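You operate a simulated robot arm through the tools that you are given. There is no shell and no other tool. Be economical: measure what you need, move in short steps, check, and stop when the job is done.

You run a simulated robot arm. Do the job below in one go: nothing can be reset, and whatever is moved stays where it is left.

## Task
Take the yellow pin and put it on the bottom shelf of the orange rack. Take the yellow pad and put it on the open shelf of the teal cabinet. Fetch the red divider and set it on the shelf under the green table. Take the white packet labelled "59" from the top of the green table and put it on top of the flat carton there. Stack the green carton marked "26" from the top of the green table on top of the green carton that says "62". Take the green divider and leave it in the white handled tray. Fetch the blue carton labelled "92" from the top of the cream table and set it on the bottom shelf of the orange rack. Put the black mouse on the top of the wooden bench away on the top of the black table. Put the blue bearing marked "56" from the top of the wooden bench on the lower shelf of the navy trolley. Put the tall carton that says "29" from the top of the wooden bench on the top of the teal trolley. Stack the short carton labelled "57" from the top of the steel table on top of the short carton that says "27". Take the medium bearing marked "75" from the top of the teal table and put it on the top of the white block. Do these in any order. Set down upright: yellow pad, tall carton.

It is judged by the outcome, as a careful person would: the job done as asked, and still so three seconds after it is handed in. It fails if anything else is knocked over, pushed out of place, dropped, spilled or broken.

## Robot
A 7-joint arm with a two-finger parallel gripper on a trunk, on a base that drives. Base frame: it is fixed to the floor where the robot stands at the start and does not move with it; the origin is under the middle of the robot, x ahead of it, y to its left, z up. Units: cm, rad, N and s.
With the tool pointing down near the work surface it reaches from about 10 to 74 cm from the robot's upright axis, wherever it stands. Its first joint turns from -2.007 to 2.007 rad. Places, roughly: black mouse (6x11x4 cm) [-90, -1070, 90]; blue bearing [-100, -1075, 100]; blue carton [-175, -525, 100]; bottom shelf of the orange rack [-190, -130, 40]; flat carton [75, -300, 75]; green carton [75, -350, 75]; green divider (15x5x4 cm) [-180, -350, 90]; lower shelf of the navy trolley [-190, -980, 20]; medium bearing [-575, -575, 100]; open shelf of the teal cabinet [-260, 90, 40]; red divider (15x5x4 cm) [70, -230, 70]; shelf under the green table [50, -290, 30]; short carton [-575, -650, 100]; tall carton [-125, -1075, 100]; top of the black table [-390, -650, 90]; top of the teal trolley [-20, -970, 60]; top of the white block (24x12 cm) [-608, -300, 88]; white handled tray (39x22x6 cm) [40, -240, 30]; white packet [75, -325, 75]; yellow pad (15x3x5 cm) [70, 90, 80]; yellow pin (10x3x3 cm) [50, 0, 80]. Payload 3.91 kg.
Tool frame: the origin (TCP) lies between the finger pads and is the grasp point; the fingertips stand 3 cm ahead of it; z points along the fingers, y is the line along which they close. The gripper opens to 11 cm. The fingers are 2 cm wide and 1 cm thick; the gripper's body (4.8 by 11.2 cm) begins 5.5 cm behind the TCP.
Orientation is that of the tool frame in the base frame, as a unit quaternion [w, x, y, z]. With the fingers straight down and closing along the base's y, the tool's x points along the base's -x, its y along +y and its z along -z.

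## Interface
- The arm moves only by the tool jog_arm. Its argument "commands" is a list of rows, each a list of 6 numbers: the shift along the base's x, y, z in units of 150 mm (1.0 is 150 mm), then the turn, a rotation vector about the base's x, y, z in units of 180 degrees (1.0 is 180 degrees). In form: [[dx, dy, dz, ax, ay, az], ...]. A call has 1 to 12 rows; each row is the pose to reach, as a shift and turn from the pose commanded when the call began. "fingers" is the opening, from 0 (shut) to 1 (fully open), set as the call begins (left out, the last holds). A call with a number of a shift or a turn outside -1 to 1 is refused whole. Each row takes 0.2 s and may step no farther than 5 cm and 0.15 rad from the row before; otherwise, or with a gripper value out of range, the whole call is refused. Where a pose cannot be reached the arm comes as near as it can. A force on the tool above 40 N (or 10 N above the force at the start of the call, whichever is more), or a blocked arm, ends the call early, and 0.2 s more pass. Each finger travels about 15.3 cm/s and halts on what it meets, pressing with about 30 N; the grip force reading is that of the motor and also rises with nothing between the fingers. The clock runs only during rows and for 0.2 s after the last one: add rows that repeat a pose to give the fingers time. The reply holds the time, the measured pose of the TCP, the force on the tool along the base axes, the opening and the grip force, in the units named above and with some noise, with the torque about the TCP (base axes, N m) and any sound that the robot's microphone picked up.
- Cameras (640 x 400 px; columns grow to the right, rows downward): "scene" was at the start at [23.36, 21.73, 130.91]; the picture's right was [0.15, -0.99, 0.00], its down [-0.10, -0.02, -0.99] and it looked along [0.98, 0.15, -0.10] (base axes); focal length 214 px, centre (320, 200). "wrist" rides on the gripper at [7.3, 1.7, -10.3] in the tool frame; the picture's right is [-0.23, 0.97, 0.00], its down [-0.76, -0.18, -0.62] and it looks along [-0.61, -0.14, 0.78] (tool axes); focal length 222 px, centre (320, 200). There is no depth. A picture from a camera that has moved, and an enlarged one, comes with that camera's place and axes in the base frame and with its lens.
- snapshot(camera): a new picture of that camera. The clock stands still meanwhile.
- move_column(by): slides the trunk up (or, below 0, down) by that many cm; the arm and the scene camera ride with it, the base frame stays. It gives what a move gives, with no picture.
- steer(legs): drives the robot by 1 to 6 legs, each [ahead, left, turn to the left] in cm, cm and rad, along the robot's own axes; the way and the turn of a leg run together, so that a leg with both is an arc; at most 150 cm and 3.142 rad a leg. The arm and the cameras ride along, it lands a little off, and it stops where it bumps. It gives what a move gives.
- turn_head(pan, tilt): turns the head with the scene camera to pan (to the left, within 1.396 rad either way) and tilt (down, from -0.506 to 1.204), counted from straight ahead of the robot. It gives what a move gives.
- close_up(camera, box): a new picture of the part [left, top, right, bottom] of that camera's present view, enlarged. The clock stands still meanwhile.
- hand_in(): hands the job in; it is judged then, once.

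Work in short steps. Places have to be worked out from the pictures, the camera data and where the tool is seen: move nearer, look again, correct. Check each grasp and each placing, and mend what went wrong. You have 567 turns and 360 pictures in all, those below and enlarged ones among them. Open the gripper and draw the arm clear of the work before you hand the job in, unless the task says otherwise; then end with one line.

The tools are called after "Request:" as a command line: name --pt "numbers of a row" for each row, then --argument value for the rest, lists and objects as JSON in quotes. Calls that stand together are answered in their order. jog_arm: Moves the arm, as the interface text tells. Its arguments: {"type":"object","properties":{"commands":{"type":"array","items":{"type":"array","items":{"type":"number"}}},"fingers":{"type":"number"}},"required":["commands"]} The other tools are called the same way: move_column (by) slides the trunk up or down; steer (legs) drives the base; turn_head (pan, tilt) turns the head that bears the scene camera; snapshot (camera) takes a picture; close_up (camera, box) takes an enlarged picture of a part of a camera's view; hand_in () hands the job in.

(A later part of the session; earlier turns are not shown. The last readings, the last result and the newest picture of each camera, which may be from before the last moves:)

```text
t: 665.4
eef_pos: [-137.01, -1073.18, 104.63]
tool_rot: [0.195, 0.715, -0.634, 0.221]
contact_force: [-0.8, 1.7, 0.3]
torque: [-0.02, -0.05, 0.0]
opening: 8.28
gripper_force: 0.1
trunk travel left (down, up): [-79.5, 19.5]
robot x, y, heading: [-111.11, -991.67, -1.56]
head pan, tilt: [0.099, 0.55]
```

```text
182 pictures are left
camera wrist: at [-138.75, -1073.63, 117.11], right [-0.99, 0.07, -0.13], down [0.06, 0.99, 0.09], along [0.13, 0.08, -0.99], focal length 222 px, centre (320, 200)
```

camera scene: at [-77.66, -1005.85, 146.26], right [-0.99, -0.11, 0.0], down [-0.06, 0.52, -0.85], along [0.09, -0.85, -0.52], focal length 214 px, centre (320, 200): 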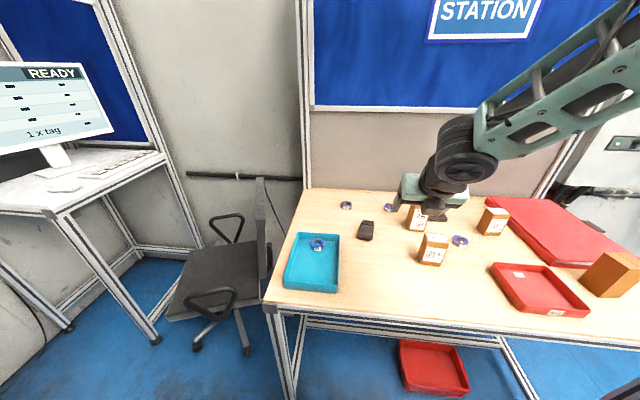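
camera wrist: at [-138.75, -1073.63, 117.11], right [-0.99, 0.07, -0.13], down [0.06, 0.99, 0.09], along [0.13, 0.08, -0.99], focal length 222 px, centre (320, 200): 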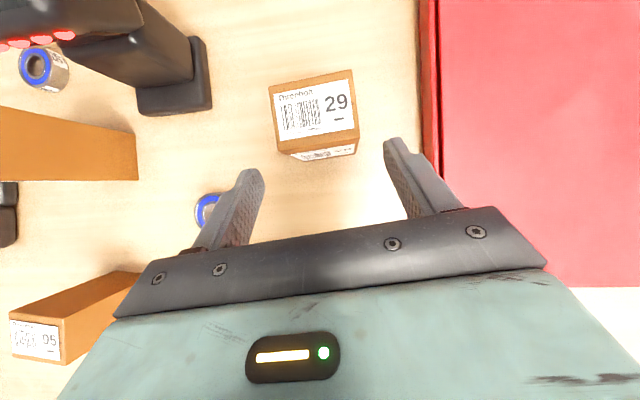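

Good. Descend to straddle carton 29.

Request:
jog_arm --pt "0.01 -0.13 -0.2 0 0 0" --pt "0.02 -0.26 -0.4 0 0 0" --pt "0.03 -0.38 -0.6 0 0 0"

Request:
snapshot --camera "wrist"

Request:
close_up --camera "scene" --box '[400, 150, 600, 280]'

```text
t: 666.2
eef_pos: [-136.77, -1078.9, 95.87]
tool_rot: [0.198, 0.714, -0.634, 0.22]
contact_force: [-0.3, 3.7, 14.3]
torque: [0.0, 0.39, -0.14]
opening: 8.28
gripper_force: 0.0
trunk travel left (down, up): [-79.5, 19.5]
robot x, y, heading: [-110.99, -992.13, -1.563]
head pan, tilt: [0.099, 0.55]
```

```text
181 pictures are left
camera wrist: at [-138.37, -1079.19, 108.4], right [-0.99, 0.07, -0.13], down [0.06, 0.99, 0.08], along [0.13, 0.07, -0.99], focal length 222 px, centre (320, 200)
```

wrist: 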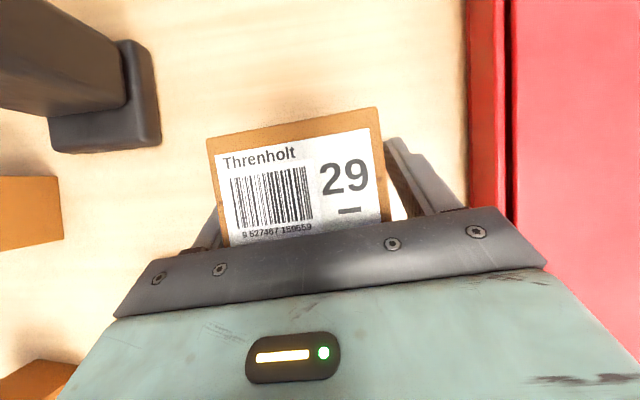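

```text
3.08 times, centred on (500, 215) of scene
camera zoom: at [-89.47, -1014.9, 146.31], right [-0.99, -0.11, 0.0], down [-0.06, 0.52, -0.85], along [0.09, -0.85, -0.52], focal length 660 px, centre (-234, 154)
```

zoom: 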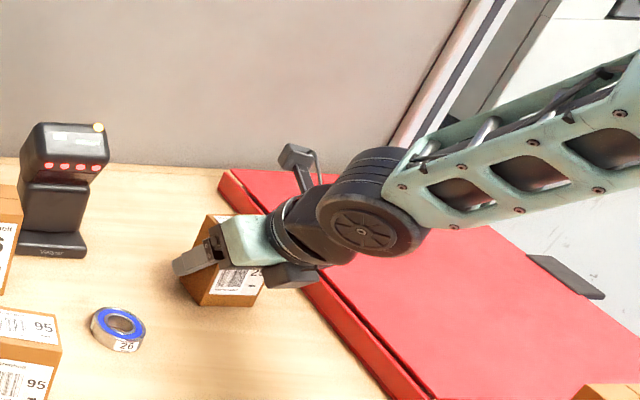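

There's slight contact between palm and the carton's top (top z≈100). I'll back up 2.5 cm along the tool axis, shift 0.8 cm, and check.

Request:
jog_arm --pt "0 0.1 0.15 0 0 0" --pt "0.055 0.1 0.15 0 0 0"

Request:
snapshot --camera "wrist"

```text
t: 666.8
eef_pos: [-135.84, -1077.22, 97.78]
tool_rot: [0.195, 0.715, -0.634, 0.219]
contact_force: [0.0, -0.6, 0.2]
torque: [-0.04, 0.0, 0.01]
opening: 8.26
gripper_force: 0.0
trunk travel left (down, up): [-79.5, 19.5]
robot x, y, heading: [-110.49, -991.77, -1.56]
head pan, tilt: [0.099, 0.55]
```

```text
179 pictures are left
camera wrist: at [-137.47, -1077.74, 110.27], right [-0.99, 0.07, -0.13], down [0.06, 0.99, 0.09], along [0.13, 0.08, -0.99], focal length 222 px, centre (320, 200)
```

wrist: 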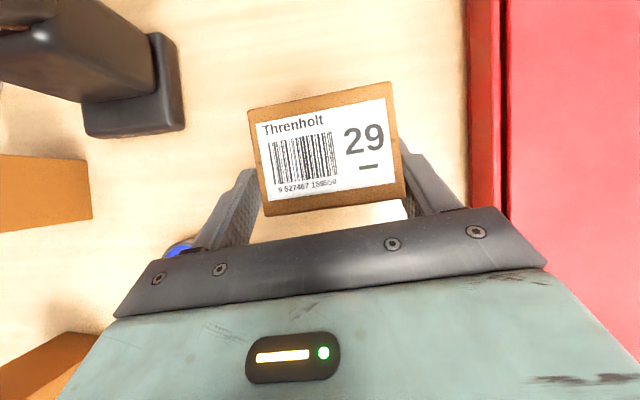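

Well centred now. Move 1.2 cm forward at this height and close, then lift gently.

Request:
jog_arm --pt "-0.02 -0.08 0.01 0 0 0"

Request:
jog_arm --pt "0 0 0 0 0 0" --pt "0 0 0 0 0 0" --pt "0 0 0 0 0 0" --fingers 0

Request:
jog_arm --pt "0 0 0.1 0 0 0" --pt "0 0 0.3 0 0 0" --pt "0 0 0.6 0 0 0" --pt "0 0 0.9 0 0 0"

Request:
snapshot --camera "wrist"

Request:
snapshot --camera "scene"

```text
t: 667.2
eef_pos: [-135.94, -1078.6, 98.12]
tool_rot: [0.195, 0.715, -0.634, 0.221]
contact_force: [-0.4, -1.4, 0.3]
torque: [0.05, 0.0, 0.0]
opening: 8.25
gripper_force: 0.1
trunk travel left (down, up): [-79.5, 19.5]
robot x, y, heading: [-111.26, -992.24, -1.56]
head pan, tilt: [0.099, 0.55]
```

```text
t: 668.0
eef_pos: [-136.03, -1078.62, 97.96]
tool_rot: [0.195, 0.715, -0.634, 0.22]
contact_force: [0.2, -2.2, 2.7]
torque: [-0.05, 0.12, 0.05]
opening: 6.19
gripper_force: 30.3
trunk travel left (down, up): [-79.5, 19.5]
robot x, y, heading: [-111.22, -991.51, -1.563]
head pan, tilt: [0.099, 0.55]
```

```text
t: 669.0
eef_pos: [-136.04, -1078.85, 111.32]
tool_rot: [0.195, 0.715, -0.634, 0.22]
contact_force: [-0.7, -0.1, -3.1]
torque: [0.02, 0.01, 0.03]
opening: 6.18
gripper_force: 29.7
trunk travel left (down, up): [-79.5, 19.5]
robot x, y, heading: [-111.49, -991.79, -1.564]
head pan, tilt: [0.099, 0.55]
```

```text
178 pictures are left
camera wrist: at [-137.71, -1079.28, 123.78], right [-0.99, 0.07, -0.13], down [0.06, 0.99, 0.09], along [0.13, 0.08, -0.99], focal length 222 px, centre (320, 200)
```

wrist: 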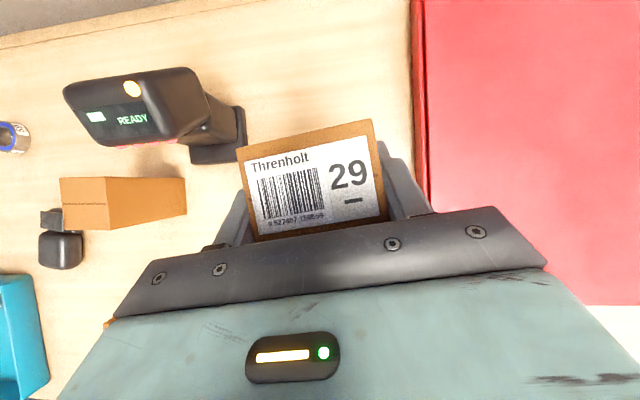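

```text
177 pictures are left
camera scene: at [-89.5, -1015.03, 146.25], right [-0.99, -0.11, 0.0], down [-0.06, 0.52, -0.85], along [0.09, -0.85, -0.52], focal length 214 px, centre (320, 200)
```

scene: 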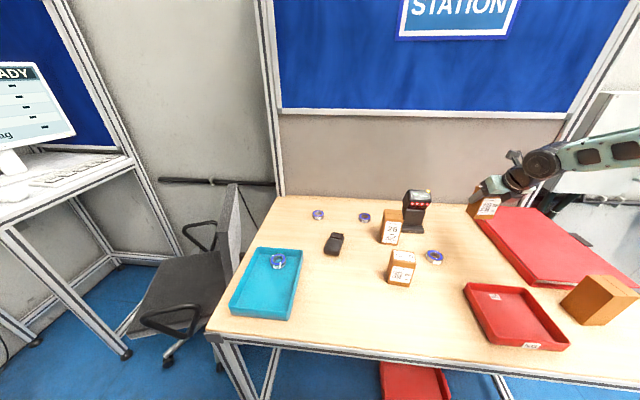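

Held. I'll back the robot north out of the gap, recentre the arm, and shift east to face the teal trolley from its north side.

Request:
jog_arm --pt "0.1 0.25 0.1 0 0 0" --pt "0.2 0.5 0.2 0 0 0" --pt "0.4 0.7 0.3 0 0 0" --pt "0.65 0.8 0.35 0 0 0" --pt "0.95 0.85 0.35 0 0 0"

Request:
steer --legs '[[-95, 0, 0], [0, 68, 0]]'

Request:
turn_head --pan 0.0 --tilt 0.6

Request:
snapshot --camera "scene"

```text
t: 670.2
eef_pos: [-121.9, -1066.04, 116.69]
tool_rot: [0.195, 0.715, -0.634, 0.221]
contact_force: [-1.3, 0.6, -2.5]
torque: [0.0, -0.06, 0.01]
opening: 6.17
gripper_force: 29.8
trunk travel left (down, up): [-79.5, 19.5]
robot x, y, heading: [-110.95, -991.86, -1.563]
head pan, tilt: [0.099, 0.55]
```

```text
t: 678.6
eef_pos: [-54.35, -967.03, 116.85]
tool_rot: [0.195, 0.715, -0.634, 0.22]
contact_force: [-0.5, -0.1, -2.6]
torque: [-0.02, -0.02, -0.02]
opening: 6.18
gripper_force: 29.8
trunk travel left (down, up): [-79.5, 19.5]
robot x, y, heading: [-44.19, -892.68, -1.553]
head pan, tilt: [0.099, 0.55]
```

```text
t: 679.3
eef_pos: [-54.46, -966.9, 116.77]
tool_rot: [0.195, 0.716, -0.633, 0.221]
contact_force: [-0.2, 0.0, -3.1]
torque: [0.01, -0.01, 0.0]
opening: 6.19
gripper_force: 30.0
trunk travel left (down, up): [-79.5, 19.5]
robot x, y, heading: [-43.92, -892.86, -1.558]
head pan, tilt: [0.0, 0.6]
```

```text
176 pictures are left
camera scene: at [-23.19, -915.73, 145.81], right [-1.0, -0.01, 0.0], down [-0.01, 0.56, -0.83], along [0.01, -0.83, -0.56], focal length 214 px, centre (320, 200)
```

scene: 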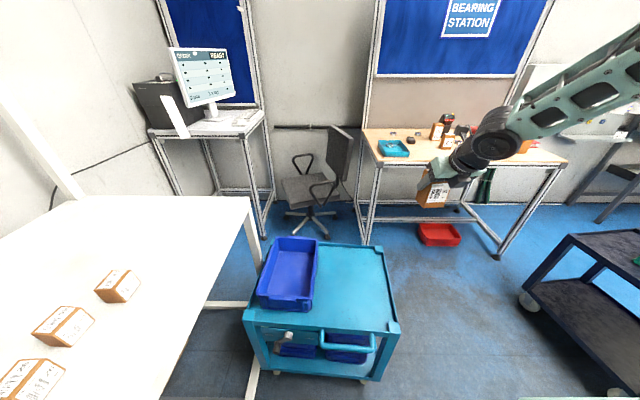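

The trolley's free top area is about x -51..-19, y -957..-996, z≈62. I'll move over its centre (-36, -976) and lower.

Request:
steer --legs '[[9, 8, 0]]'

Request:
jog_arm --pt "0.3 0 0 0 0 0" --pt "0.6 0 0 0 0 0" --pt "0.7 0 0 0 0 0"

Request:
move_column --by -36

Request:
snapshot --camera "scene"

Request:
snapshot --camera "wrist"

```text
t: 680.6
eef_pos: [-46.0, -976.06, 116.73]
tool_rot: [0.196, 0.716, -0.632, 0.221]
contact_force: [-0.9, -0.1, -2.4]
torque: [0.0, -0.04, -0.02]
opening: 6.18
gripper_force: 30.2
trunk travel left (down, up): [-79.5, 19.5]
robot x, y, heading: [-36.06, -902.05, -1.557]
head pan, tilt: [0.0, 0.6]
```

```text
t: 681.4
eef_pos: [-35.66, -976.05, 116.74]
tool_rot: [0.196, 0.716, -0.633, 0.221]
contact_force: [-0.5, -0.1, -2.1]
torque: [0.04, 0.02, -0.01]
opening: 6.17
gripper_force: 30.1
trunk travel left (down, up): [-79.5, 19.5]
robot x, y, heading: [-36.11, -901.99, -1.559]
head pan, tilt: [0.0, 0.6]
```

```text
t: 684.9
eef_pos: [-35.59, -976.01, 80.68]
tool_rot: [0.195, 0.717, -0.632, 0.221]
contact_force: [-0.4, 0.4, -2.5]
torque: [0.01, -0.01, 0.0]
opening: 6.18
gripper_force: 30.0
trunk travel left (down, up): [-43.5, 55.5]
robot x, y, heading: [-35.73, -901.94, -1.558]
head pan, tilt: [0.0, 0.6]
```

```text
175 pictures are left
camera scene: at [-14.87, -924.71, 109.81], right [-1.0, -0.01, 0.0], down [-0.01, 0.56, -0.82], along [0.01, -0.82, -0.57], focal length 214 px, centre (320, 200)
```

scene: 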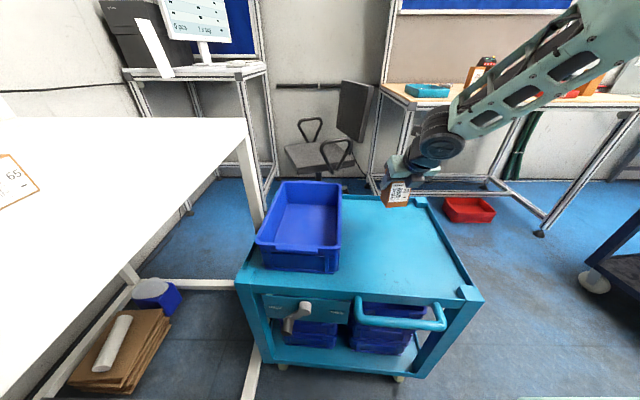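

```text
174 pictures are left
camera wrist: at [-37.29, -976.48, 93.22], right [-0.99, 0.07, -0.13], down [0.06, 0.99, 0.09], along [0.13, 0.08, -0.99], focal length 222 px, centre (320, 200)
```

wrist: 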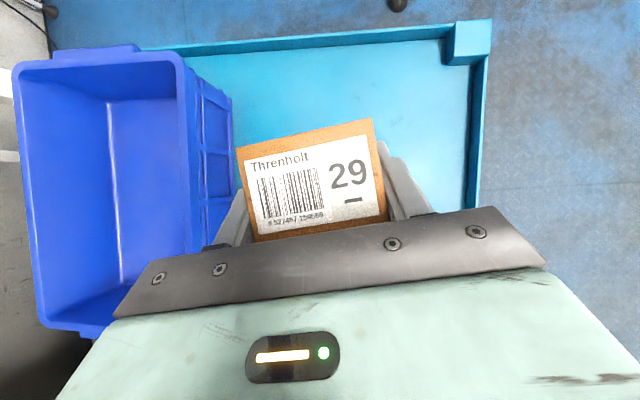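

Shift 4 cm west to centre between the bin and the lip, and lower until contact.

Request:
jog_arm --pt "-0.26 0 0 0 0 0" --pt "-0.26 0 -0.2 0 0 0" --pt "-0.26 0 -0.4 0 0 0" --pt "-0.26 0 -0.5 0 0 0" --pt "-0.26 0 -0.55 0 0 0" --pt "-0.26 0 -0.6 0 0 0" --pt "-0.26 0 -0.65 0 0 0" --pt "-0.26 0 -0.7 0 0 0" --pt "-0.26 0 -0.75 0 0 0" --pt "-0.26 0 -0.8 0 0 0"

Request:
snapshot --camera "scene"

```text
t: 687.1
eef_pos: [-39.47, -976.02, 68.82]
tool_rot: [0.197, 0.716, -0.632, 0.222]
contact_force: [-2.1, 5.5, 18.9]
torque: [0.95, -0.14, 0.05]
opening: 6.17
gripper_force: 30.2
trunk travel left (down, up): [-43.5, 55.5]
robot x, y, heading: [-36.01, -901.65, -1.558]
head pan, tilt: [0.0, 0.6]
```

```text
173 pictures are left
camera scene: at [-14.88, -924.63, 109.88], right [-1.0, -0.01, 0.0], down [-0.01, 0.56, -0.83], along [0.01, -0.83, -0.56], focal length 214 px, centre (320, 200)
```

scene: 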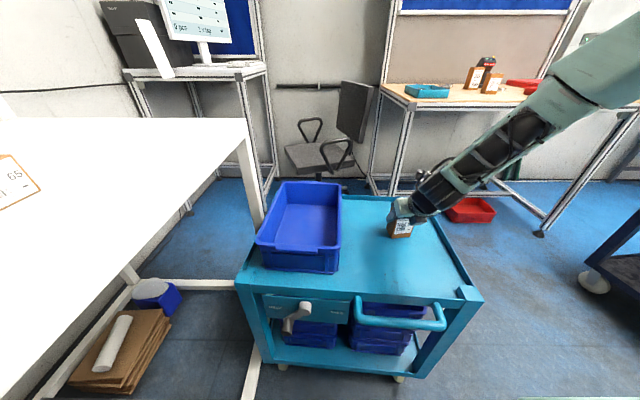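

Contact. Release and withdraw along the tool axis.

Request:
jog_arm --pt "0 0 0 0 0 0" --pt "0 0 0 0 0 0" --pt "0 0 0 0 0 0" --pt "-0.005 0.08 0.13 0 0 0" --pt "-0.02 0.25 0.37 0 0 0" --pt "-0.03 0.42 0.62 0 0 0" --pt "-0.03 0.6 0.86 0 0 0" --fingers 0.8

Request:
snapshot --camera "wrist"

Request:
close_up --camera "scene" --box '[320, 150, 520, 290]'

```text
t: 688.7
eef_pos: [-39.89, -967.0, 81.36]
tool_rot: [0.198, 0.72, -0.628, 0.221]
contact_force: [-0.4, -0.1, -0.8]
torque: [-0.05, -0.02, -0.03]
opening: 8.8
gripper_force: 0.0
trunk travel left (down, up): [-43.5, 55.5]
robot x, y, heading: [-35.76, -901.71, -1.555]
head pan, tilt: [0.0, 0.6]
```

```text
172 pictures are left
camera wrist: at [-41.55, -967.46, 93.94], right [-0.99, 0.05, -0.12], down [0.04, 1.0, 0.08], along [0.13, 0.08, -0.99], focal length 222 px, centre (320, 200)
```

wrist: 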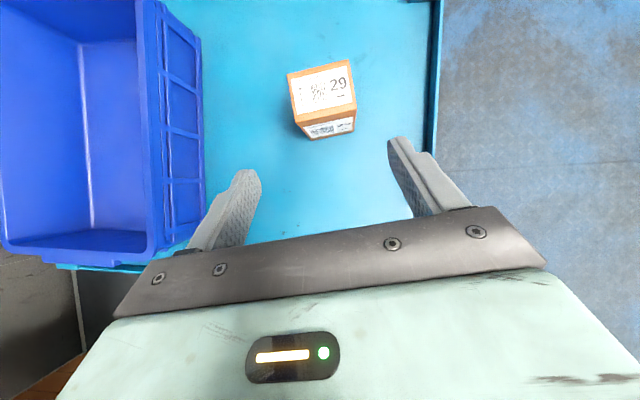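

```text
2.86 times, centred on (420, 220) of scene
camera zoom: at [-14.86, -924.72, 109.79], right [-1.0, -0.01, 0.0], down [-0.01, 0.57, -0.82], along [0.01, -0.82, -0.57], focal length 613 px, centre (34, 143)
```

zoom: 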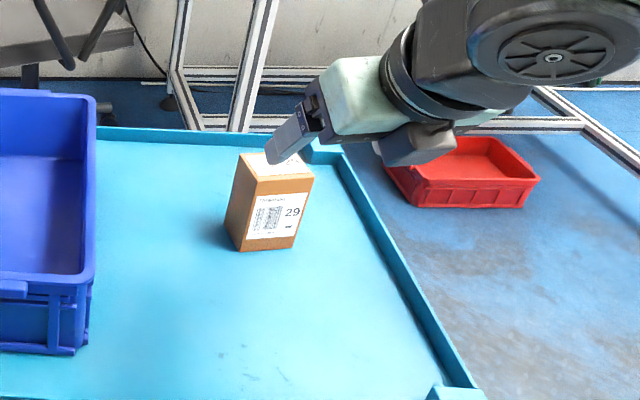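

Carton 29 stands upright on the trolley. Now for bearing 56: raise trunk and return to the bench.

Request:
move_column --by 38

Request:
steer --legs '[[0, 0, -0.01], [0, -66, 0], [89, 0, 0]]'

Request:
snapshot --camera "wrist"

```text
t: 692.3
eef_pos: [-39.93, -967.15, 119.29]
tool_rot: [0.195, 0.716, -0.632, 0.221]
contact_force: [0.0, -0.7, -0.1]
torque: [0.03, -0.03, 0.02]
opening: 8.78
gripper_force: 0.0
trunk travel left (down, up): [-81.5, 17.5]
robot x, y, heading: [-35.86, -901.87, -1.557]
head pan, tilt: [0.0, 0.6]
```

```text
t: 700.6
eef_pos: [-108.63, -1055.37, 119.4]
tool_rot: [0.197, 0.711, -0.639, 0.219]
contact_force: [0.2, -0.1, 0.2]
torque: [0.0, 0.01, -0.01]
opening: 8.8
gripper_force: 0.0
trunk travel left (down, up): [-81.5, 17.5]
robot x, y, heading: [-103.08, -990.3, -1.567]
head pan, tilt: [0.0, 0.6]
```

```text
170 pictures are left
camera wrist: at [-110.32, -1055.72, 131.88], right [-0.99, 0.08, -0.13], down [0.07, 0.99, 0.09], along [0.13, 0.08, -0.99], focal length 222 px, centre (320, 200)
```

wrist: 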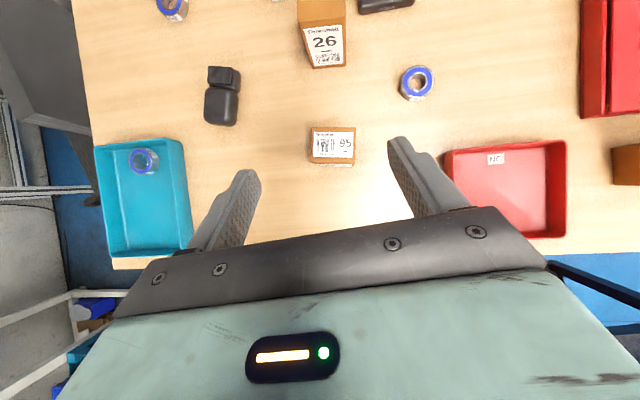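

Bearing 56 is near the back, close to carton 26. I'll move the base 18 cm nearer and 8 cm east, and yaw the tool so the hand approaches from the east side, clear of carton 26.

Request:
steer --legs '[[18, 8, 0]]'

Request:
jog_arm --pt "0.1 0 0 0 0 -0.04" --pt "0.2 0 0 0 0 -0.08" --pt "0.3 0 0 0 0 -0.12" --pt "0.35 -0.1 0 0 0 -0.145"

Request:
snapshot --camera "wrist"

Request:
snapshot --camera "scene"

```text
t: 702.2
eef_pos: [-100.68, -1073.47, 119.4]
tool_rot: [0.198, 0.71, -0.639, 0.219]
contact_force: [-0.6, -0.1, -0.2]
torque: [0.0, 0.0, 0.01]
opening: 8.8
gripper_force: 0.1
trunk travel left (down, up): [-81.5, 17.5]
robot x, y, heading: [-95.18, -1008.47, -1.576]
head pan, tilt: [0.0, 0.6]
```

```text
t: 703.2
eef_pos: [-95.53, -1074.81, 119.37]
tool_rot: [-0.242, -0.546, 0.784, -0.169]
contact_force: [0.2, 0.4, 0.6]
torque: [0.01, -0.02, 0.01]
opening: 8.79
gripper_force: 0.0
trunk travel left (down, up): [-81.5, 17.5]
robot x, y, heading: [-95.71, -1008.31, -1.576]
head pan, tilt: [0.0, 0.6]
```

```text
169 pictures are left
camera wrist: at [-97.25, -1074.56, 131.88], right [-0.85, 0.51, -0.13], down [0.5, 0.86, 0.09], along [0.15, 0.01, -0.99], focal length 222 px, centre (320, 200)
```

wrist: 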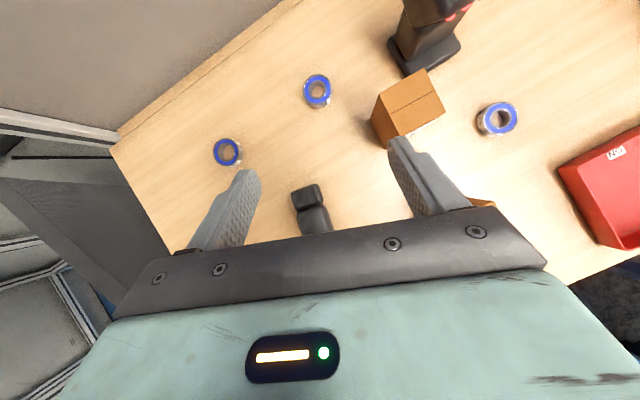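

```text
168 pictures are left
camera scene: at [-74.9, -1031.59, 147.82], right [-1.0, 0.0, 0.0], down [0.0, 0.56, -0.83], along [0.0, -0.83, -0.56], focal length 214 px, centre (320, 200)
```

scene: 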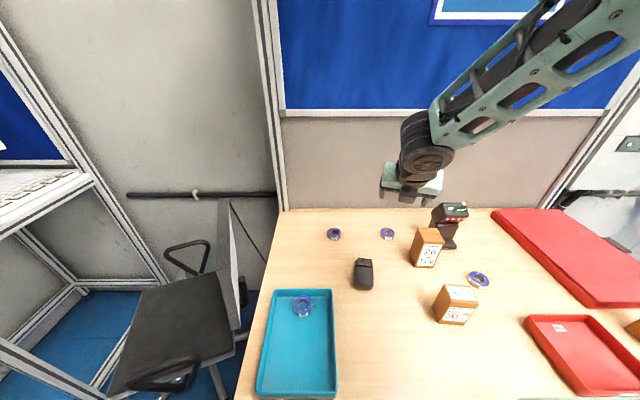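

Request:
close_up --camera "scene" --box '[320, 215, 420, 275]'

```text
6.40 times, centred on (370, 245) of scene
camera zoom: at [-74.9, -1031.59, 147.82], right [-1.0, 0.0, 0.0], down [0.0, 0.56, -0.83], along [0.0, -0.83, -0.56], focal length 1373 px, centre (0, -88)
```

zoom: 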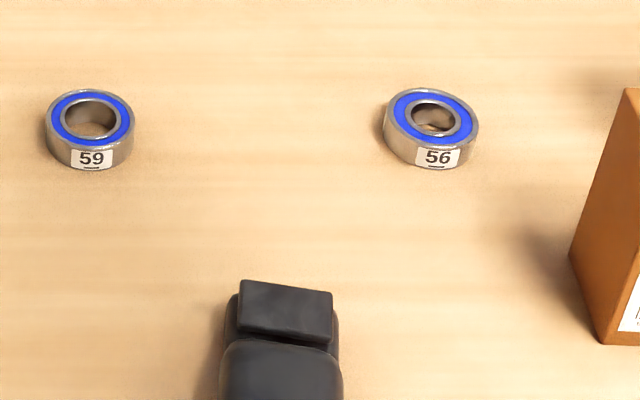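

Confirmed 56 at (-100.7, -1091.8). Approach pre-grasp.

Request:
jog_arm --pt "-0.04 -0.15 -0.25 0 0 0" --pt "-0.08 -0.3 -0.5 0 0 0" --pt "-0.12 -0.45 -0.75 0 0 0" --pt "-0.16 -0.6 -1 0 0 0"

Request:
jog_arm --pt "-0.05 -0.16 -0.27 0 0 0"

Request:
snapshot --camera "wrist"

Request:
close_up --camera "scene" --box '[340, 190, 480, 290]'

```text
t: 704.2
eef_pos: [-97.95, -1083.96, 104.42]
tool_rot: [-0.241, -0.547, 0.783, -0.169]
contact_force: [-0.4, 0.4, 0.5]
torque: [-0.02, 0.0, 0.01]
opening: 8.8
gripper_force: 0.0
trunk travel left (down, up): [-81.5, 17.5]
robot x, y, heading: [-95.47, -1008.15, -1.575]
head pan, tilt: [0.0, 0.6]
```

```text
t: 704.6
eef_pos: [-98.62, -1086.65, 100.35]
tool_rot: [-0.24, -0.548, 0.783, -0.169]
contact_force: [-0.3, 0.1, 0.4]
torque: [0.0, 0.01, -0.02]
opening: 8.81
gripper_force: 0.0
trunk travel left (down, up): [-81.5, 17.5]
robot x, y, heading: [-95.56, -1008.38, -1.572]
head pan, tilt: [0.0, 0.6]
```

```text
166 pictures are left
camera wrist: at [-100.24, -1086.15, 112.88], right [-0.85, 0.51, -0.13], down [0.5, 0.86, 0.09], along [0.15, 0.01, -0.99], focal length 222 px, centre (320, 200)
```

wrist: 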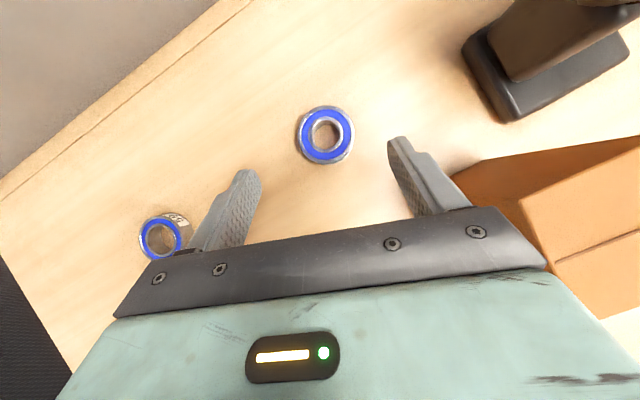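

```text
4.00 times, centred on (410, 240) of scene
camera zoom: at [-74.87, -1031.55, 147.82], right [-1.0, 0.0, 0.0], down [0.0, 0.56, -0.83], along [0.0, -0.83, -0.56], focal length 858 px, centre (-40, 40)
```

zoom: 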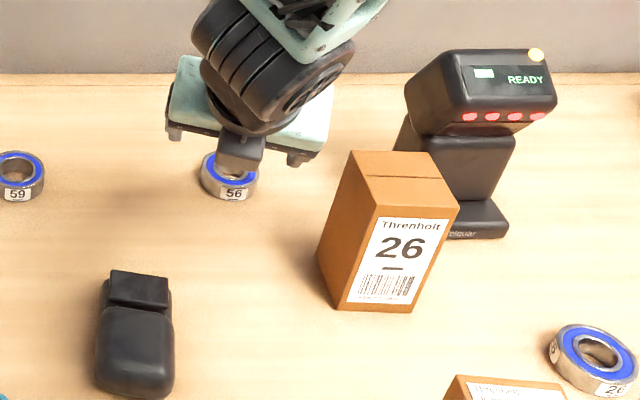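

Clear of carton 26. Descend to the bearing.

Request:
jog_arm --pt "-0.05 -0.12 -0.22 0 0 0" --pt "-0.1 -0.22 -0.4 0 0 0" --pt "-0.11 -0.24 -0.46 0 0 0"

Request:
snapshot --camera "wrist"

```text
t: 705.5
eef_pos: [-100.08, -1090.09, 94.07]
tool_rot: [-0.244, -0.547, 0.783, -0.172]
contact_force: [4.1, 21.8, 26.3]
torque: [0.83, 1.15, -1.06]
opening: 9.0
gripper_force: 2.4
trunk travel left (down, up): [-81.5, 17.5]
robot x, y, heading: [-95.23, -1008.4, -1.575]
head pan, tilt: [0.0, 0.6]
stopped in row 3: the force on the tool passed its limit at 45 N (the readings are from after the stop); the commanded pose is now the measured one
```

```text
164 pictures are left
camera wrist: at [-101.86, -1089.52, 106.52], right [-0.85, 0.51, -0.13], down [0.5, 0.86, 0.08], along [0.15, 0.0, -0.99], focal length 222 px, centre (320, 200)
```

wrist: 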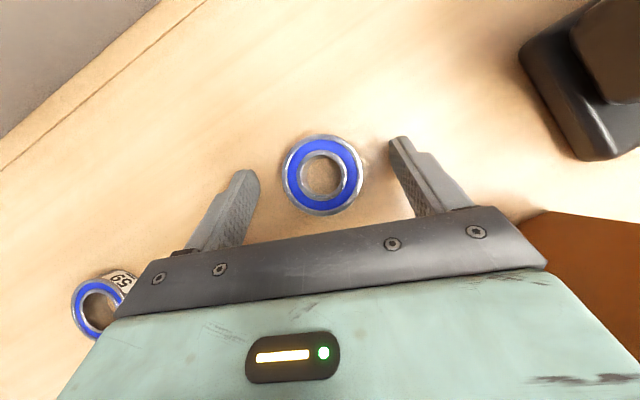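

Fingertips touch the table; the ring is centred. Raise 0.3 cm, close, and lift.

Request:
jog_arm --pt "0 0.02 0.025 0 0 0"

Request:
jog_arm --pt "0 0 0 0 0 0" --pt "0 0 0 0 0 0" --pt "0 0 0 0 0 0" --fingers 0

Request:
jog_arm --pt "0 0 0.1 0 0 0" --pt "0.02 0.05 0.35 0 0 0" --pt "0.04 0.15 0.6 0 0 0" --pt "0.06 0.25 0.9 0 0 0"

Request:
snapshot --camera "wrist"

```text
t: 705.9
eef_pos: [-100.27, -1089.84, 94.09]
tool_rot: [-0.243, -0.547, 0.783, -0.171]
contact_force: [-0.7, -2.2, 0.9]
torque: [-0.09, 0.08, 0.12]
opening: 8.77
gripper_force: 0.1
trunk travel left (down, up): [-81.5, 17.5]
robot x, y, heading: [-95.36, -1008.31, -1.572]
head pan, tilt: [0.0, 0.6]
```

```text
t: 706.7
eef_pos: [-100.24, -1089.8, 94.02]
tool_rot: [-0.243, -0.547, 0.783, -0.171]
contact_force: [0.0, 0.2, 0.5]
torque: [0.01, 0.04, 0.0]
opening: 5.12
gripper_force: 29.5
trunk travel left (down, up): [-81.5, 17.5]
robot x, y, heading: [-95.07, -1008.19, -1.574]
head pan, tilt: [0.0, 0.6]
```

```text
t: 707.7
eef_pos: [-99.3, -1086.07, 107.53]
tool_rot: [-0.242, -0.548, 0.783, -0.17]
contact_force: [0.5, -1.0, -2.2]
torque: [0.01, 0.0, -0.01]
opening: 5.11
gripper_force: 30.5
trunk travel left (down, up): [-81.5, 17.5]
robot x, y, heading: [-95.22, -1008.36, -1.571]
head pan, tilt: [0.0, 0.6]
```

```text
163 pictures are left
camera wrist: at [-101.0, -1085.65, 120.0], right [-0.85, 0.51, -0.13], down [0.5, 0.86, 0.08], along [0.15, 0.01, -0.99], focal length 222 px, centre (320, 200)
```

wrist: 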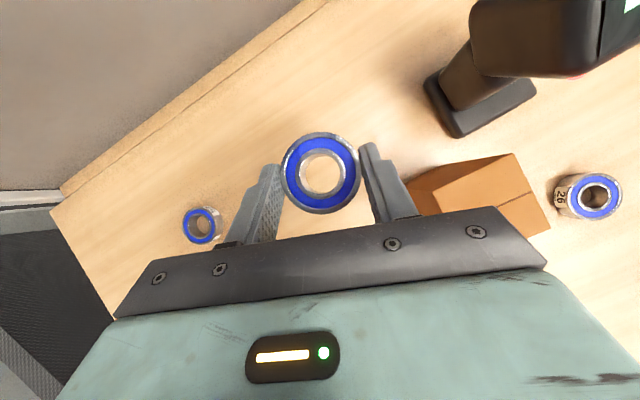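

Held. Back out north, then shift west to face the navy trolley.

Request:
jog_arm --pt "0 0.2 0.2 0 0 0.04" --pt "0 0.4 0.4 0 0 0.08" --pt "0 0.6 0.5 0 0 0.112"

Request:
steer --legs '[[-140, 0, 0], [0, -95, 0]]'

Request:
turn_head --pan 0.0 --tilt 0.5

Request:
snapshot --camera "scene"

```text
t: 708.5
eef_pos: [-99.09, -1077.06, 115.02]
tool_rot: [0.209, 0.676, -0.675, 0.211]
contact_force: [0.0, 0.0, -2.2]
torque: [0.05, 0.01, 0.0]
opening: 5.1
gripper_force: 30.4
trunk travel left (down, up): [-81.5, 17.5]
robot x, y, heading: [-95.24, -1008.45, -1.572]
head pan, tilt: [0.0, 0.6]
```

```text
t: 720.2
eef_pos: [-195.01, -932.27, 115.01]
tool_rot: [-0.211, -0.671, 0.68, -0.208]
contact_force: [-0.5, 1.1, -1.8]
torque: [0.04, 0.0, 0.0]
opening: 5.11
gripper_force: 30.0
trunk travel left (down, up): [-81.5, 17.5]
robot x, y, heading: [-190.31, -863.49, -1.592]
head pan, tilt: [0.0, 0.6]
```

```text
t: 720.9
eef_pos: [-194.91, -932.37, 114.97]
tool_rot: [-0.211, -0.67, 0.68, -0.208]
contact_force: [0.0, 0.6, -1.0]
torque: [0.0, 0.01, 0.0]
opening: 5.13
gripper_force: 30.3
trunk travel left (down, up): [-81.5, 17.5]
robot x, y, heading: [-189.9, -863.78, -1.59]
head pan, tilt: [0.0, 0.499]
```

```text
162 pictures are left
camera scene: at [-170.2, -887.47, 148.71], right [-1.0, 0.02, 0.0], down [0.01, 0.48, -0.88], along [-0.02, -0.88, -0.48], focal length 214 px, centre (320, 200)
```

scene: 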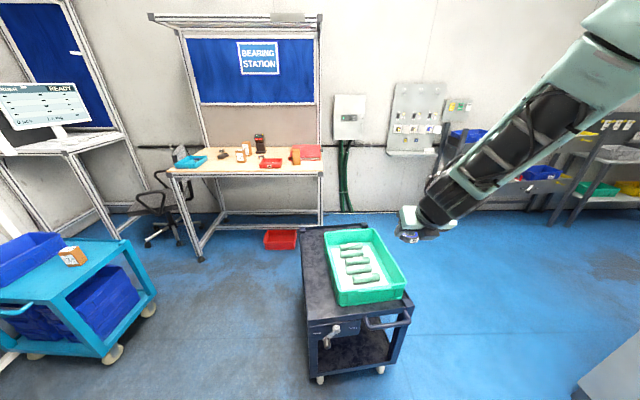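

The trolley is long in y (x≈-166..-213, y≈-943..-1007), open on its east side. I'll go to its east side facing west, lower the trunk first, then slide alongside.

Request:
steer --legs '[[0, 0, 0.02], [0, 88, 0], [0, 0, -1.57]]'

Request:
jog_arm --pt "0.3 0 0 0 0 0" --pt "0.6 0 0 0 0 0" --pt "0.8 0 0 0 0 0"

Request:
move_column --by -40

Request:
move_column --by -40

Request:
turn_head --pan 0.6 --tilt 0.4

Request:
snapshot --camera "scene"

```text
t: 729.7
eef_pos: [-172.54, -859.49, 114.93]
tool_rot: [-0.297, -0.003, 0.955, -0.001]
contact_force: [-0.6, 0.3, -1.9]
torque: [0.02, -0.02, -0.02]
opening: 5.12
gripper_force: 29.9
trunk travel left (down, up): [-81.5, 17.5]
robot x, y, heading: [-103.6, -863.18, -3.142]
head pan, tilt: [0.0, 0.499]
```

```text
t: 730.5
eef_pos: [-162.57, -860.27, 115.82]
tool_rot: [-0.296, -0.002, 0.955, -0.001]
contact_force: [-0.8, 0.2, -1.7]
torque: [0.0, 0.0, 0.03]
opening: 5.11
gripper_force: 30.3
out of reach, approached as far as the arm can: row 3
trunk travel left (down, up): [-81.5, 17.5]
robot x, y, heading: [-103.71, -862.82, -3.145]
head pan, tilt: [0.0, 0.499]
```

```text
t: 734.3
eef_pos: [-162.43, -860.3, 75.75]
tool_rot: [-0.296, -0.003, 0.955, -0.002]
contact_force: [-0.3, -0.1, -1.8]
torque: [0.0, -0.01, 0.01]
opening: 5.11
gripper_force: 30.0
trunk travel left (down, up): [-41.5, 57.5]
robot x, y, heading: [-104.01, -862.79, -3.142]
head pan, tilt: [0.0, 0.499]
```

```text
t: 738.1
eef_pos: [-162.61, -860.32, 35.7]
tool_rot: [-0.295, -0.002, 0.955, -0.001]
contact_force: [0.5, 0.4, -1.9]
torque: [0.0, -0.02, -0.03]
opening: 5.13
gripper_force: 30.1
trunk travel left (down, up): [-1.5, 97.5]
robot x, y, heading: [-103.96, -862.93, -3.143]
head pan, tilt: [0.0, 0.499]
```

```text
t: 739.1
eef_pos: [-162.45, -860.34, 35.71]
tool_rot: [-0.296, -0.003, 0.955, -0.002]
contact_force: [-0.1, -0.1, -1.1]
torque: [0.05, -0.05, 0.02]
opening: 5.11
gripper_force: 30.2
trunk travel left (down, up): [-1.5, 97.5]
robot x, y, heading: [-103.74, -862.81, -3.145]
head pan, tilt: [0.6, 0.4]
```

```text
161 pictures are left
camera scene: at [-125.55, -888.84, 69.63], right [-0.56, 0.83, 0.0], down [0.32, 0.22, -0.92], along [-0.76, -0.52, -0.39], focal length 214 px, centre (320, 200)
```

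scene: 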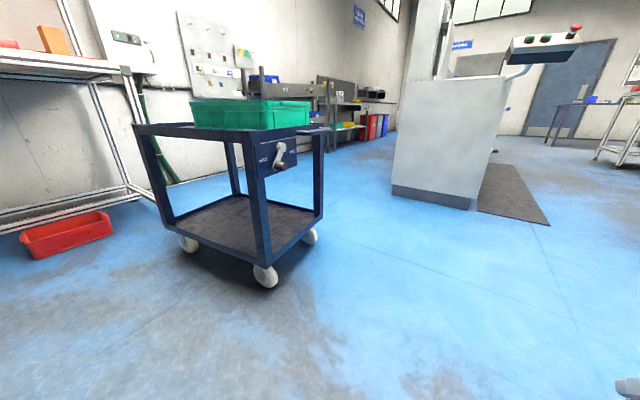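

The lower shelf is at z≈17 with its east side open (x≈-165, y -943..-1006). Back 8 cm, slide south to y≈-973.

Request:
steer --legs '[[-8, 0, 0], [0, 113, 0]]'

Request:
jog_arm --pt "-0.05 0 -0.25 0 0 0" --pt "-0.1 0 -0.5 0 0 0"

Request:
turn_head --pan 0.0 --tilt 0.5

Request:
snapshot --camera "scene"

Request:
snapshot --camera "wrist"

```text
t: 745.5
eef_pos: [-154.01, -973.59, 35.81]
tool_rot: [-0.296, -0.007, 0.955, -0.003]
contact_force: [-0.7, 0.4, -2.1]
torque: [0.0, -0.01, 0.0]
opening: 5.11
gripper_force: 30.2
trunk travel left (down, up): [-1.5, 97.5]
robot x, y, heading: [-95.24, -975.46, -3.135]
head pan, tilt: [0.6, 0.4]
```

```text
t: 746.1
eef_pos: [-155.71, -973.42, 28.32]
tool_rot: [-0.297, -0.007, 0.955, -0.003]
contact_force: [0.9, 0.1, -1.3]
torque: [-0.01, -0.03, 0.01]
opening: 5.14
gripper_force: 29.7
trunk travel left (down, up): [-1.5, 97.5]
robot x, y, heading: [-95.01, -975.71, -3.138]
head pan, tilt: [0.6, 0.4]
```

```text
t: 747.1
eef_pos: [-155.65, -973.47, 28.28]
tool_rot: [-0.295, -0.007, 0.955, -0.003]
contact_force: [-0.2, -0.2, -2.2]
torque: [0.02, 0.0, -0.02]
opening: 5.12
gripper_force: 29.5
trunk travel left (down, up): [-1.5, 97.5]
robot x, y, heading: [-95.18, -975.62, -3.134]
head pan, tilt: [0.0, 0.499]
```

```text
160 pictures are left
camera scene: at [-118.24, -996.46, 68.72], right [-0.01, 1.0, 0.0], down [0.48, 0.0, -0.88], along [-0.88, -0.01, -0.48], focal length 214 px, centre (320, 200)
```

scene: 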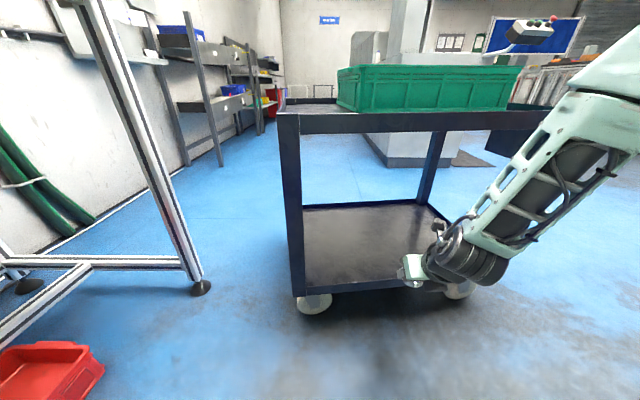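

```text
159 pictures are left
camera wrist: at [-155.77, -971.77, 40.81], right [0.17, 0.98, -0.13], down [0.98, -0.16, 0.08], along [0.06, -0.14, -0.99], focal length 222 px, centre (320, 200)
```

wrist: 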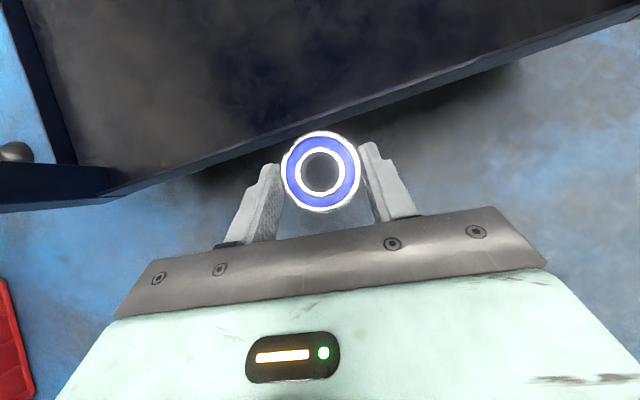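

Drive 14 cm ahead so the bearing enters between the posts, and check.

Request:
steer --legs '[[14, 0, 0]]'

Request:
jog_arm --pt "-0.25 0 0 0 0 0" --pt "-0.5 0 0 0 0 0" --pt "-0.6 0 0 0 0 0"

Request:
snapshot --camera "scene"

Request:
snapshot --camera "wrist"

```text
t: 748.5
eef_pos: [-169.49, -973.66, 28.37]
tool_rot: [-0.296, -0.007, 0.955, -0.004]
contact_force: [0.2, -0.1, -1.2]
torque: [0.02, -0.02, 0.03]
opening: 5.12
gripper_force: 30.2
trunk travel left (down, up): [-1.5, 97.5]
robot x, y, heading: [-109.33, -975.76, -3.129]
head pan, tilt: [0.0, 0.499]
```

```text
t: 749.3
eef_pos: [-178.48, -973.66, 28.54]
tool_rot: [-0.297, -0.009, 0.955, -0.003]
contact_force: [-0.6, -0.2, -2.1]
torque: [0.0, -0.02, -0.04]
opening: 5.12
gripper_force: 29.7
trunk travel left (down, up): [-1.5, 97.5]
robot x, y, heading: [-108.93, -975.39, -3.132]
head pan, tilt: [0.0, 0.499]
```

```text
158 pictures are left
camera scene: at [-132.07, -996.65, 68.74], right [-0.01, 1.0, 0.0], down [0.48, 0.01, -0.88], along [-0.88, -0.01, -0.48], focal length 214 px, centre (320, 200)
```

scene: 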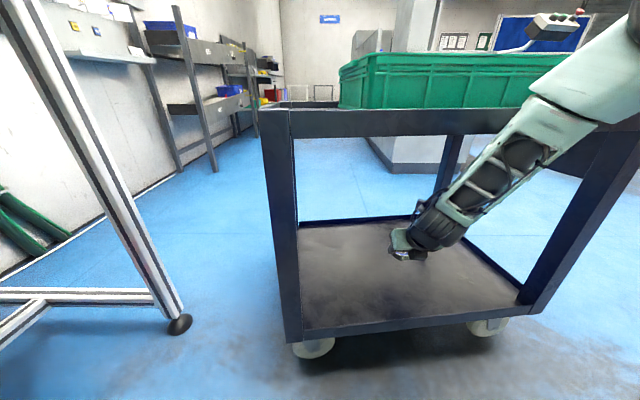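

```text
157 pictures are left
camera wrist: at [-178.67, -971.99, 40.87], right [0.17, 0.98, -0.13], down [0.98, -0.16, 0.08], along [0.06, -0.14, -0.99], focal length 222 px, centre (320, 200)
```

wrist: 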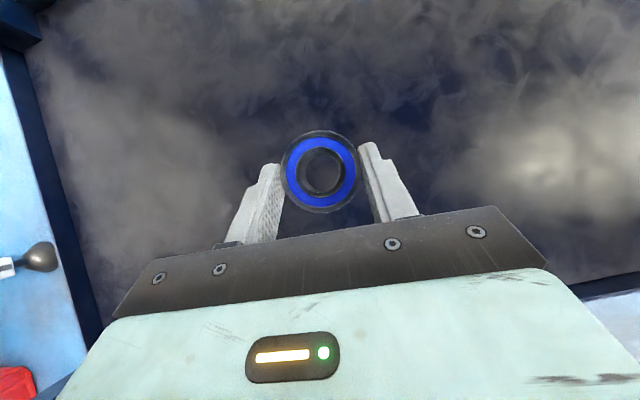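

Well inside. Lower to contact.

Request:
jog_arm --pt "0 0 -0.1 0 0 0" --pt "0 0 -0.2 0 0 0" --pt "0 0 -0.26 0 0 0" --pt "0 0 -0.32 0 0 0" --pt "0 0 -0.37 0 0 0" --pt "0 0 -0.42 0 0 0" --pt "0 0 -0.47 0 0 0" --pt "0 0 -0.52 0 0 0" --pt "0 0 -0.57 0 0 0" --pt "0 0 -0.62 0 0 0" --pt "0 0 -0.67 0 0 0"

Request:
snapshot --camera "scene"

```text
t: 750.9
eef_pos: [-178.72, -973.71, 21.87]
tool_rot: [-0.302, -0.009, 0.953, -0.003]
contact_force: [3.4, 0.8, 16.5]
torque: [0.14, -0.29, 0.04]
opening: 5.13
gripper_force: 30.3
trunk travel left (down, up): [-1.5, 97.5]
robot x, y, heading: [-109.01, -975.71, -3.131]
head pan, tilt: [0.0, 0.499]
stopped in row 8: the force on the tool passed its limit at 62 N (the readings are from after the stop); the commanded pose is now the measured one
```

```text
156 pictures are left
camera scene: at [-132.02, -996.63, 68.73], right [-0.01, 1.0, 0.0], down [0.48, 0.01, -0.88], along [-0.88, -0.01, -0.48], focal length 214 px, centre (320, 200)
```

scene: 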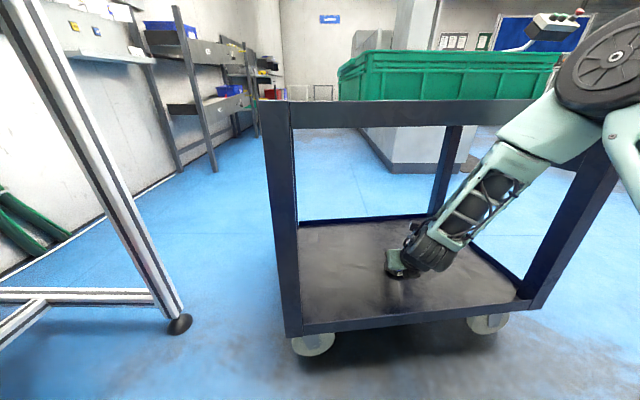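

Contact with the shelf. Release, rise along the tool axis, and back out.

Request:
jog_arm --pt "0 0 0.02 0 0 0" --pt "0 0 0.02 0 0 0" --pt "0 0 0.02 0 0 0" --pt "0.08 0 0.13 0 0 0" --pt "0.2 0 0.3 0 0 0" --pt "0.45 0 0.4 0 0 0" --pt "0.7 0 0.45 0 0 0" --fingers 0.75

Request:
steer --legs '[[-14, 0, 0]]'

Request:
snapshot --camera "scene"

```text
t: 751.3
eef_pos: [-178.7, -973.93, 21.84]
tool_rot: [-0.302, -0.011, 0.953, -0.004]
contact_force: [-1.0, -3.2, 5.7]
torque: [0.22, 0.15, 0.13]
opening: 8.09
gripper_force: 0.1
trunk travel left (down, up): [-1.5, 97.5]
robot x, y, heading: [-108.97, -975.94, -3.131]
head pan, tilt: [0.0, 0.499]
stopped in row 1: the force on the tool passed its limit at 51 N (the readings are from after the stop); the commanded pose is now the measured one
```

```text
t: 752.6
eef_pos: [-164.62, -973.8, 21.8]
tool_rot: [-0.302, -0.01, 0.953, -0.003]
contact_force: [1.2, -0.5, -0.4]
torque: [0.02, -0.01, 0.0]
opening: 8.25
gripper_force: 0.1
trunk travel left (down, up): [-1.5, 97.5]
robot x, y, heading: [-94.68, -975.45, -3.132]
head pan, tilt: [0.0, 0.499]
```

```text
155 pictures are left
camera scene: at [-117.93, -996.48, 68.72], right [-0.01, 1.0, 0.0], down [0.48, 0.01, -0.88], along [-0.88, -0.01, -0.48], focal length 214 px, centre (320, 200)
```

scene: 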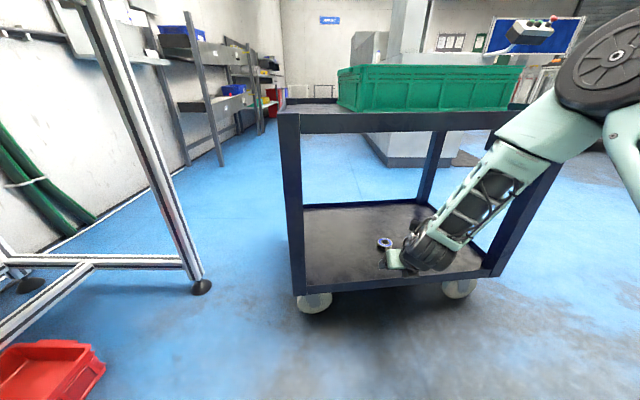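

The bearing rests on the shelf; the arm is still low, so raise it before backing out further.

Request:
jog_arm --pt "0 0 0.2 0 0 0" --pt "0.1 0 0.4 0 0 0" --pt "0.2 0 0.5 0 0 0"

Request:
jog_arm --pt "0.2 0 0.1 0 0 0" --pt "0.4 0 0.2 0 0 0" --pt "0.6 0 0.3 0 0 0"

Request:
snapshot --camera "scene"

```text
t: 753.5
eef_pos: [-161.69, -973.61, 29.24]
tool_rot: [-0.301, -0.011, 0.953, -0.003]
contact_force: [-0.3, 0.0, 0.3]
torque: [-0.02, 0.0, 0.01]
opening: 8.24
gripper_force: 0.0
trunk travel left (down, up): [-1.5, 97.5]
robot x, y, heading: [-95.21, -975.58, -3.129]
head pan, tilt: [0.0, 0.499]
```

```text
t: 754.2
eef_pos: [-154.09, -974.27, 34.01]
tool_rot: [-0.301, -0.01, 0.954, -0.003]
contact_force: [-0.1, -1.7, -0.8]
torque: [-0.01, -0.02, -0.03]
opening: 8.24
gripper_force: 0.1
out of reach, approached as far as the arm can: row 3
trunk travel left (down, up): [-1.5, 97.5]
robot x, y, heading: [-94.72, -975.43, -3.134]
head pan, tilt: [0.0, 0.499]
```

```text
154 pictures are left
camera scene: at [-117.93, -996.48, 68.71], right [-0.01, 1.0, 0.0], down [0.48, 0.01, -0.88], along [-0.88, -0.01, -0.48], focal length 214 px, centre (320, 200)
```

scene: 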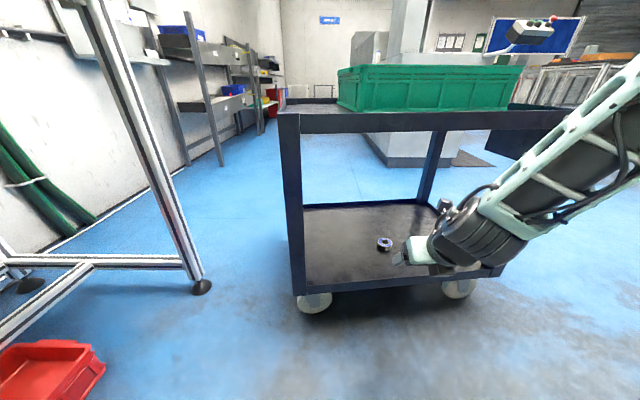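

Bearing placed. Now go back for the mouse: slide north, raise the trunk, turn south, and approach the bench.

Request:
steer --legs '[[0, -108, 0]]'

Request:
move_column --by 40

Request:
move_column --by 40

Request:
steer --legs '[[0, 0, 1.563], [126, 0, 0]]'

Request:
snapshot --camera "wrist"

```text
t: 759.8
eef_pos: [-155.26, -866.57, 34.02]
tool_rot: [-0.3, -0.011, 0.954, -0.004]
contact_force: [-0.2, -0.2, -0.6]
torque: [0.0, 0.02, 0.05]
opening: 8.25
gripper_force: 0.0
trunk travel left (down, up): [-1.5, 97.5]
robot x, y, heading: [-96.27, -867.62, -3.13]
head pan, tilt: [0.0, 0.499]
```

```text
t: 763.6
eef_pos: [-155.28, -866.55, 73.99]
tool_rot: [-0.3, -0.011, 0.954, -0.004]
contact_force: [-0.3, 0.4, -0.8]
torque: [0.0, 0.02, -0.01]
opening: 8.24
gripper_force: 0.0
trunk travel left (down, up): [-41.5, 57.5]
robot x, y, heading: [-96.0, -868.11, -3.132]
head pan, tilt: [0.0, 0.499]
```

```text
t: 767.4
eef_pos: [-155.33, -866.65, 114.02]
tool_rot: [-0.3, -0.011, 0.954, -0.004]
contact_force: [0.4, 0.7, 0.3]
torque: [0.01, -0.04, -0.03]
opening: 8.24
gripper_force: 0.0
trunk travel left (down, up): [-81.5, 17.5]
robot x, y, heading: [-95.91, -867.85, -3.131]
head pan, tilt: [0.0, 0.499]
```

```text
t: 777.6
eef_pos: [-101.21, -1053.98, 113.89]
tool_rot: [-0.214, -0.671, 0.678, -0.212]
contact_force: [0.2, -0.1, 0.5]
torque: [0.01, 0.02, 0.02]
opening: 8.24
gripper_force: 0.0
trunk travel left (down, up): [-81.5, 17.5]
robot x, y, heading: [-98.25, -994.58, -1.596]
head pan, tilt: [0.0, 0.499]
```

```text
153 pictures are left
camera wrist: at [-102.99, -1054.05, 126.52], right [-0.97, 0.2, -0.13], down [0.19, 0.98, 0.07], along [0.14, 0.05, -0.99], focal length 222 px, centre (320, 200)
```

wrist: 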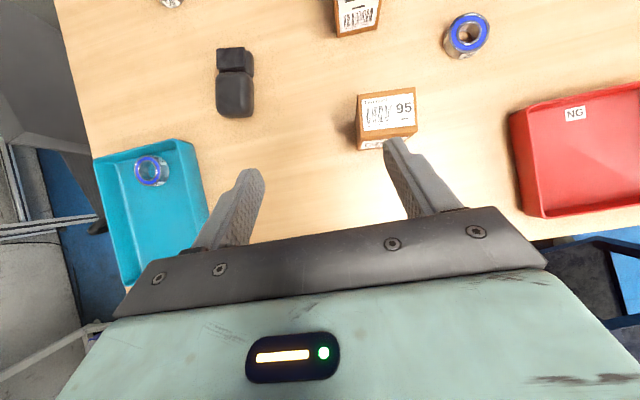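

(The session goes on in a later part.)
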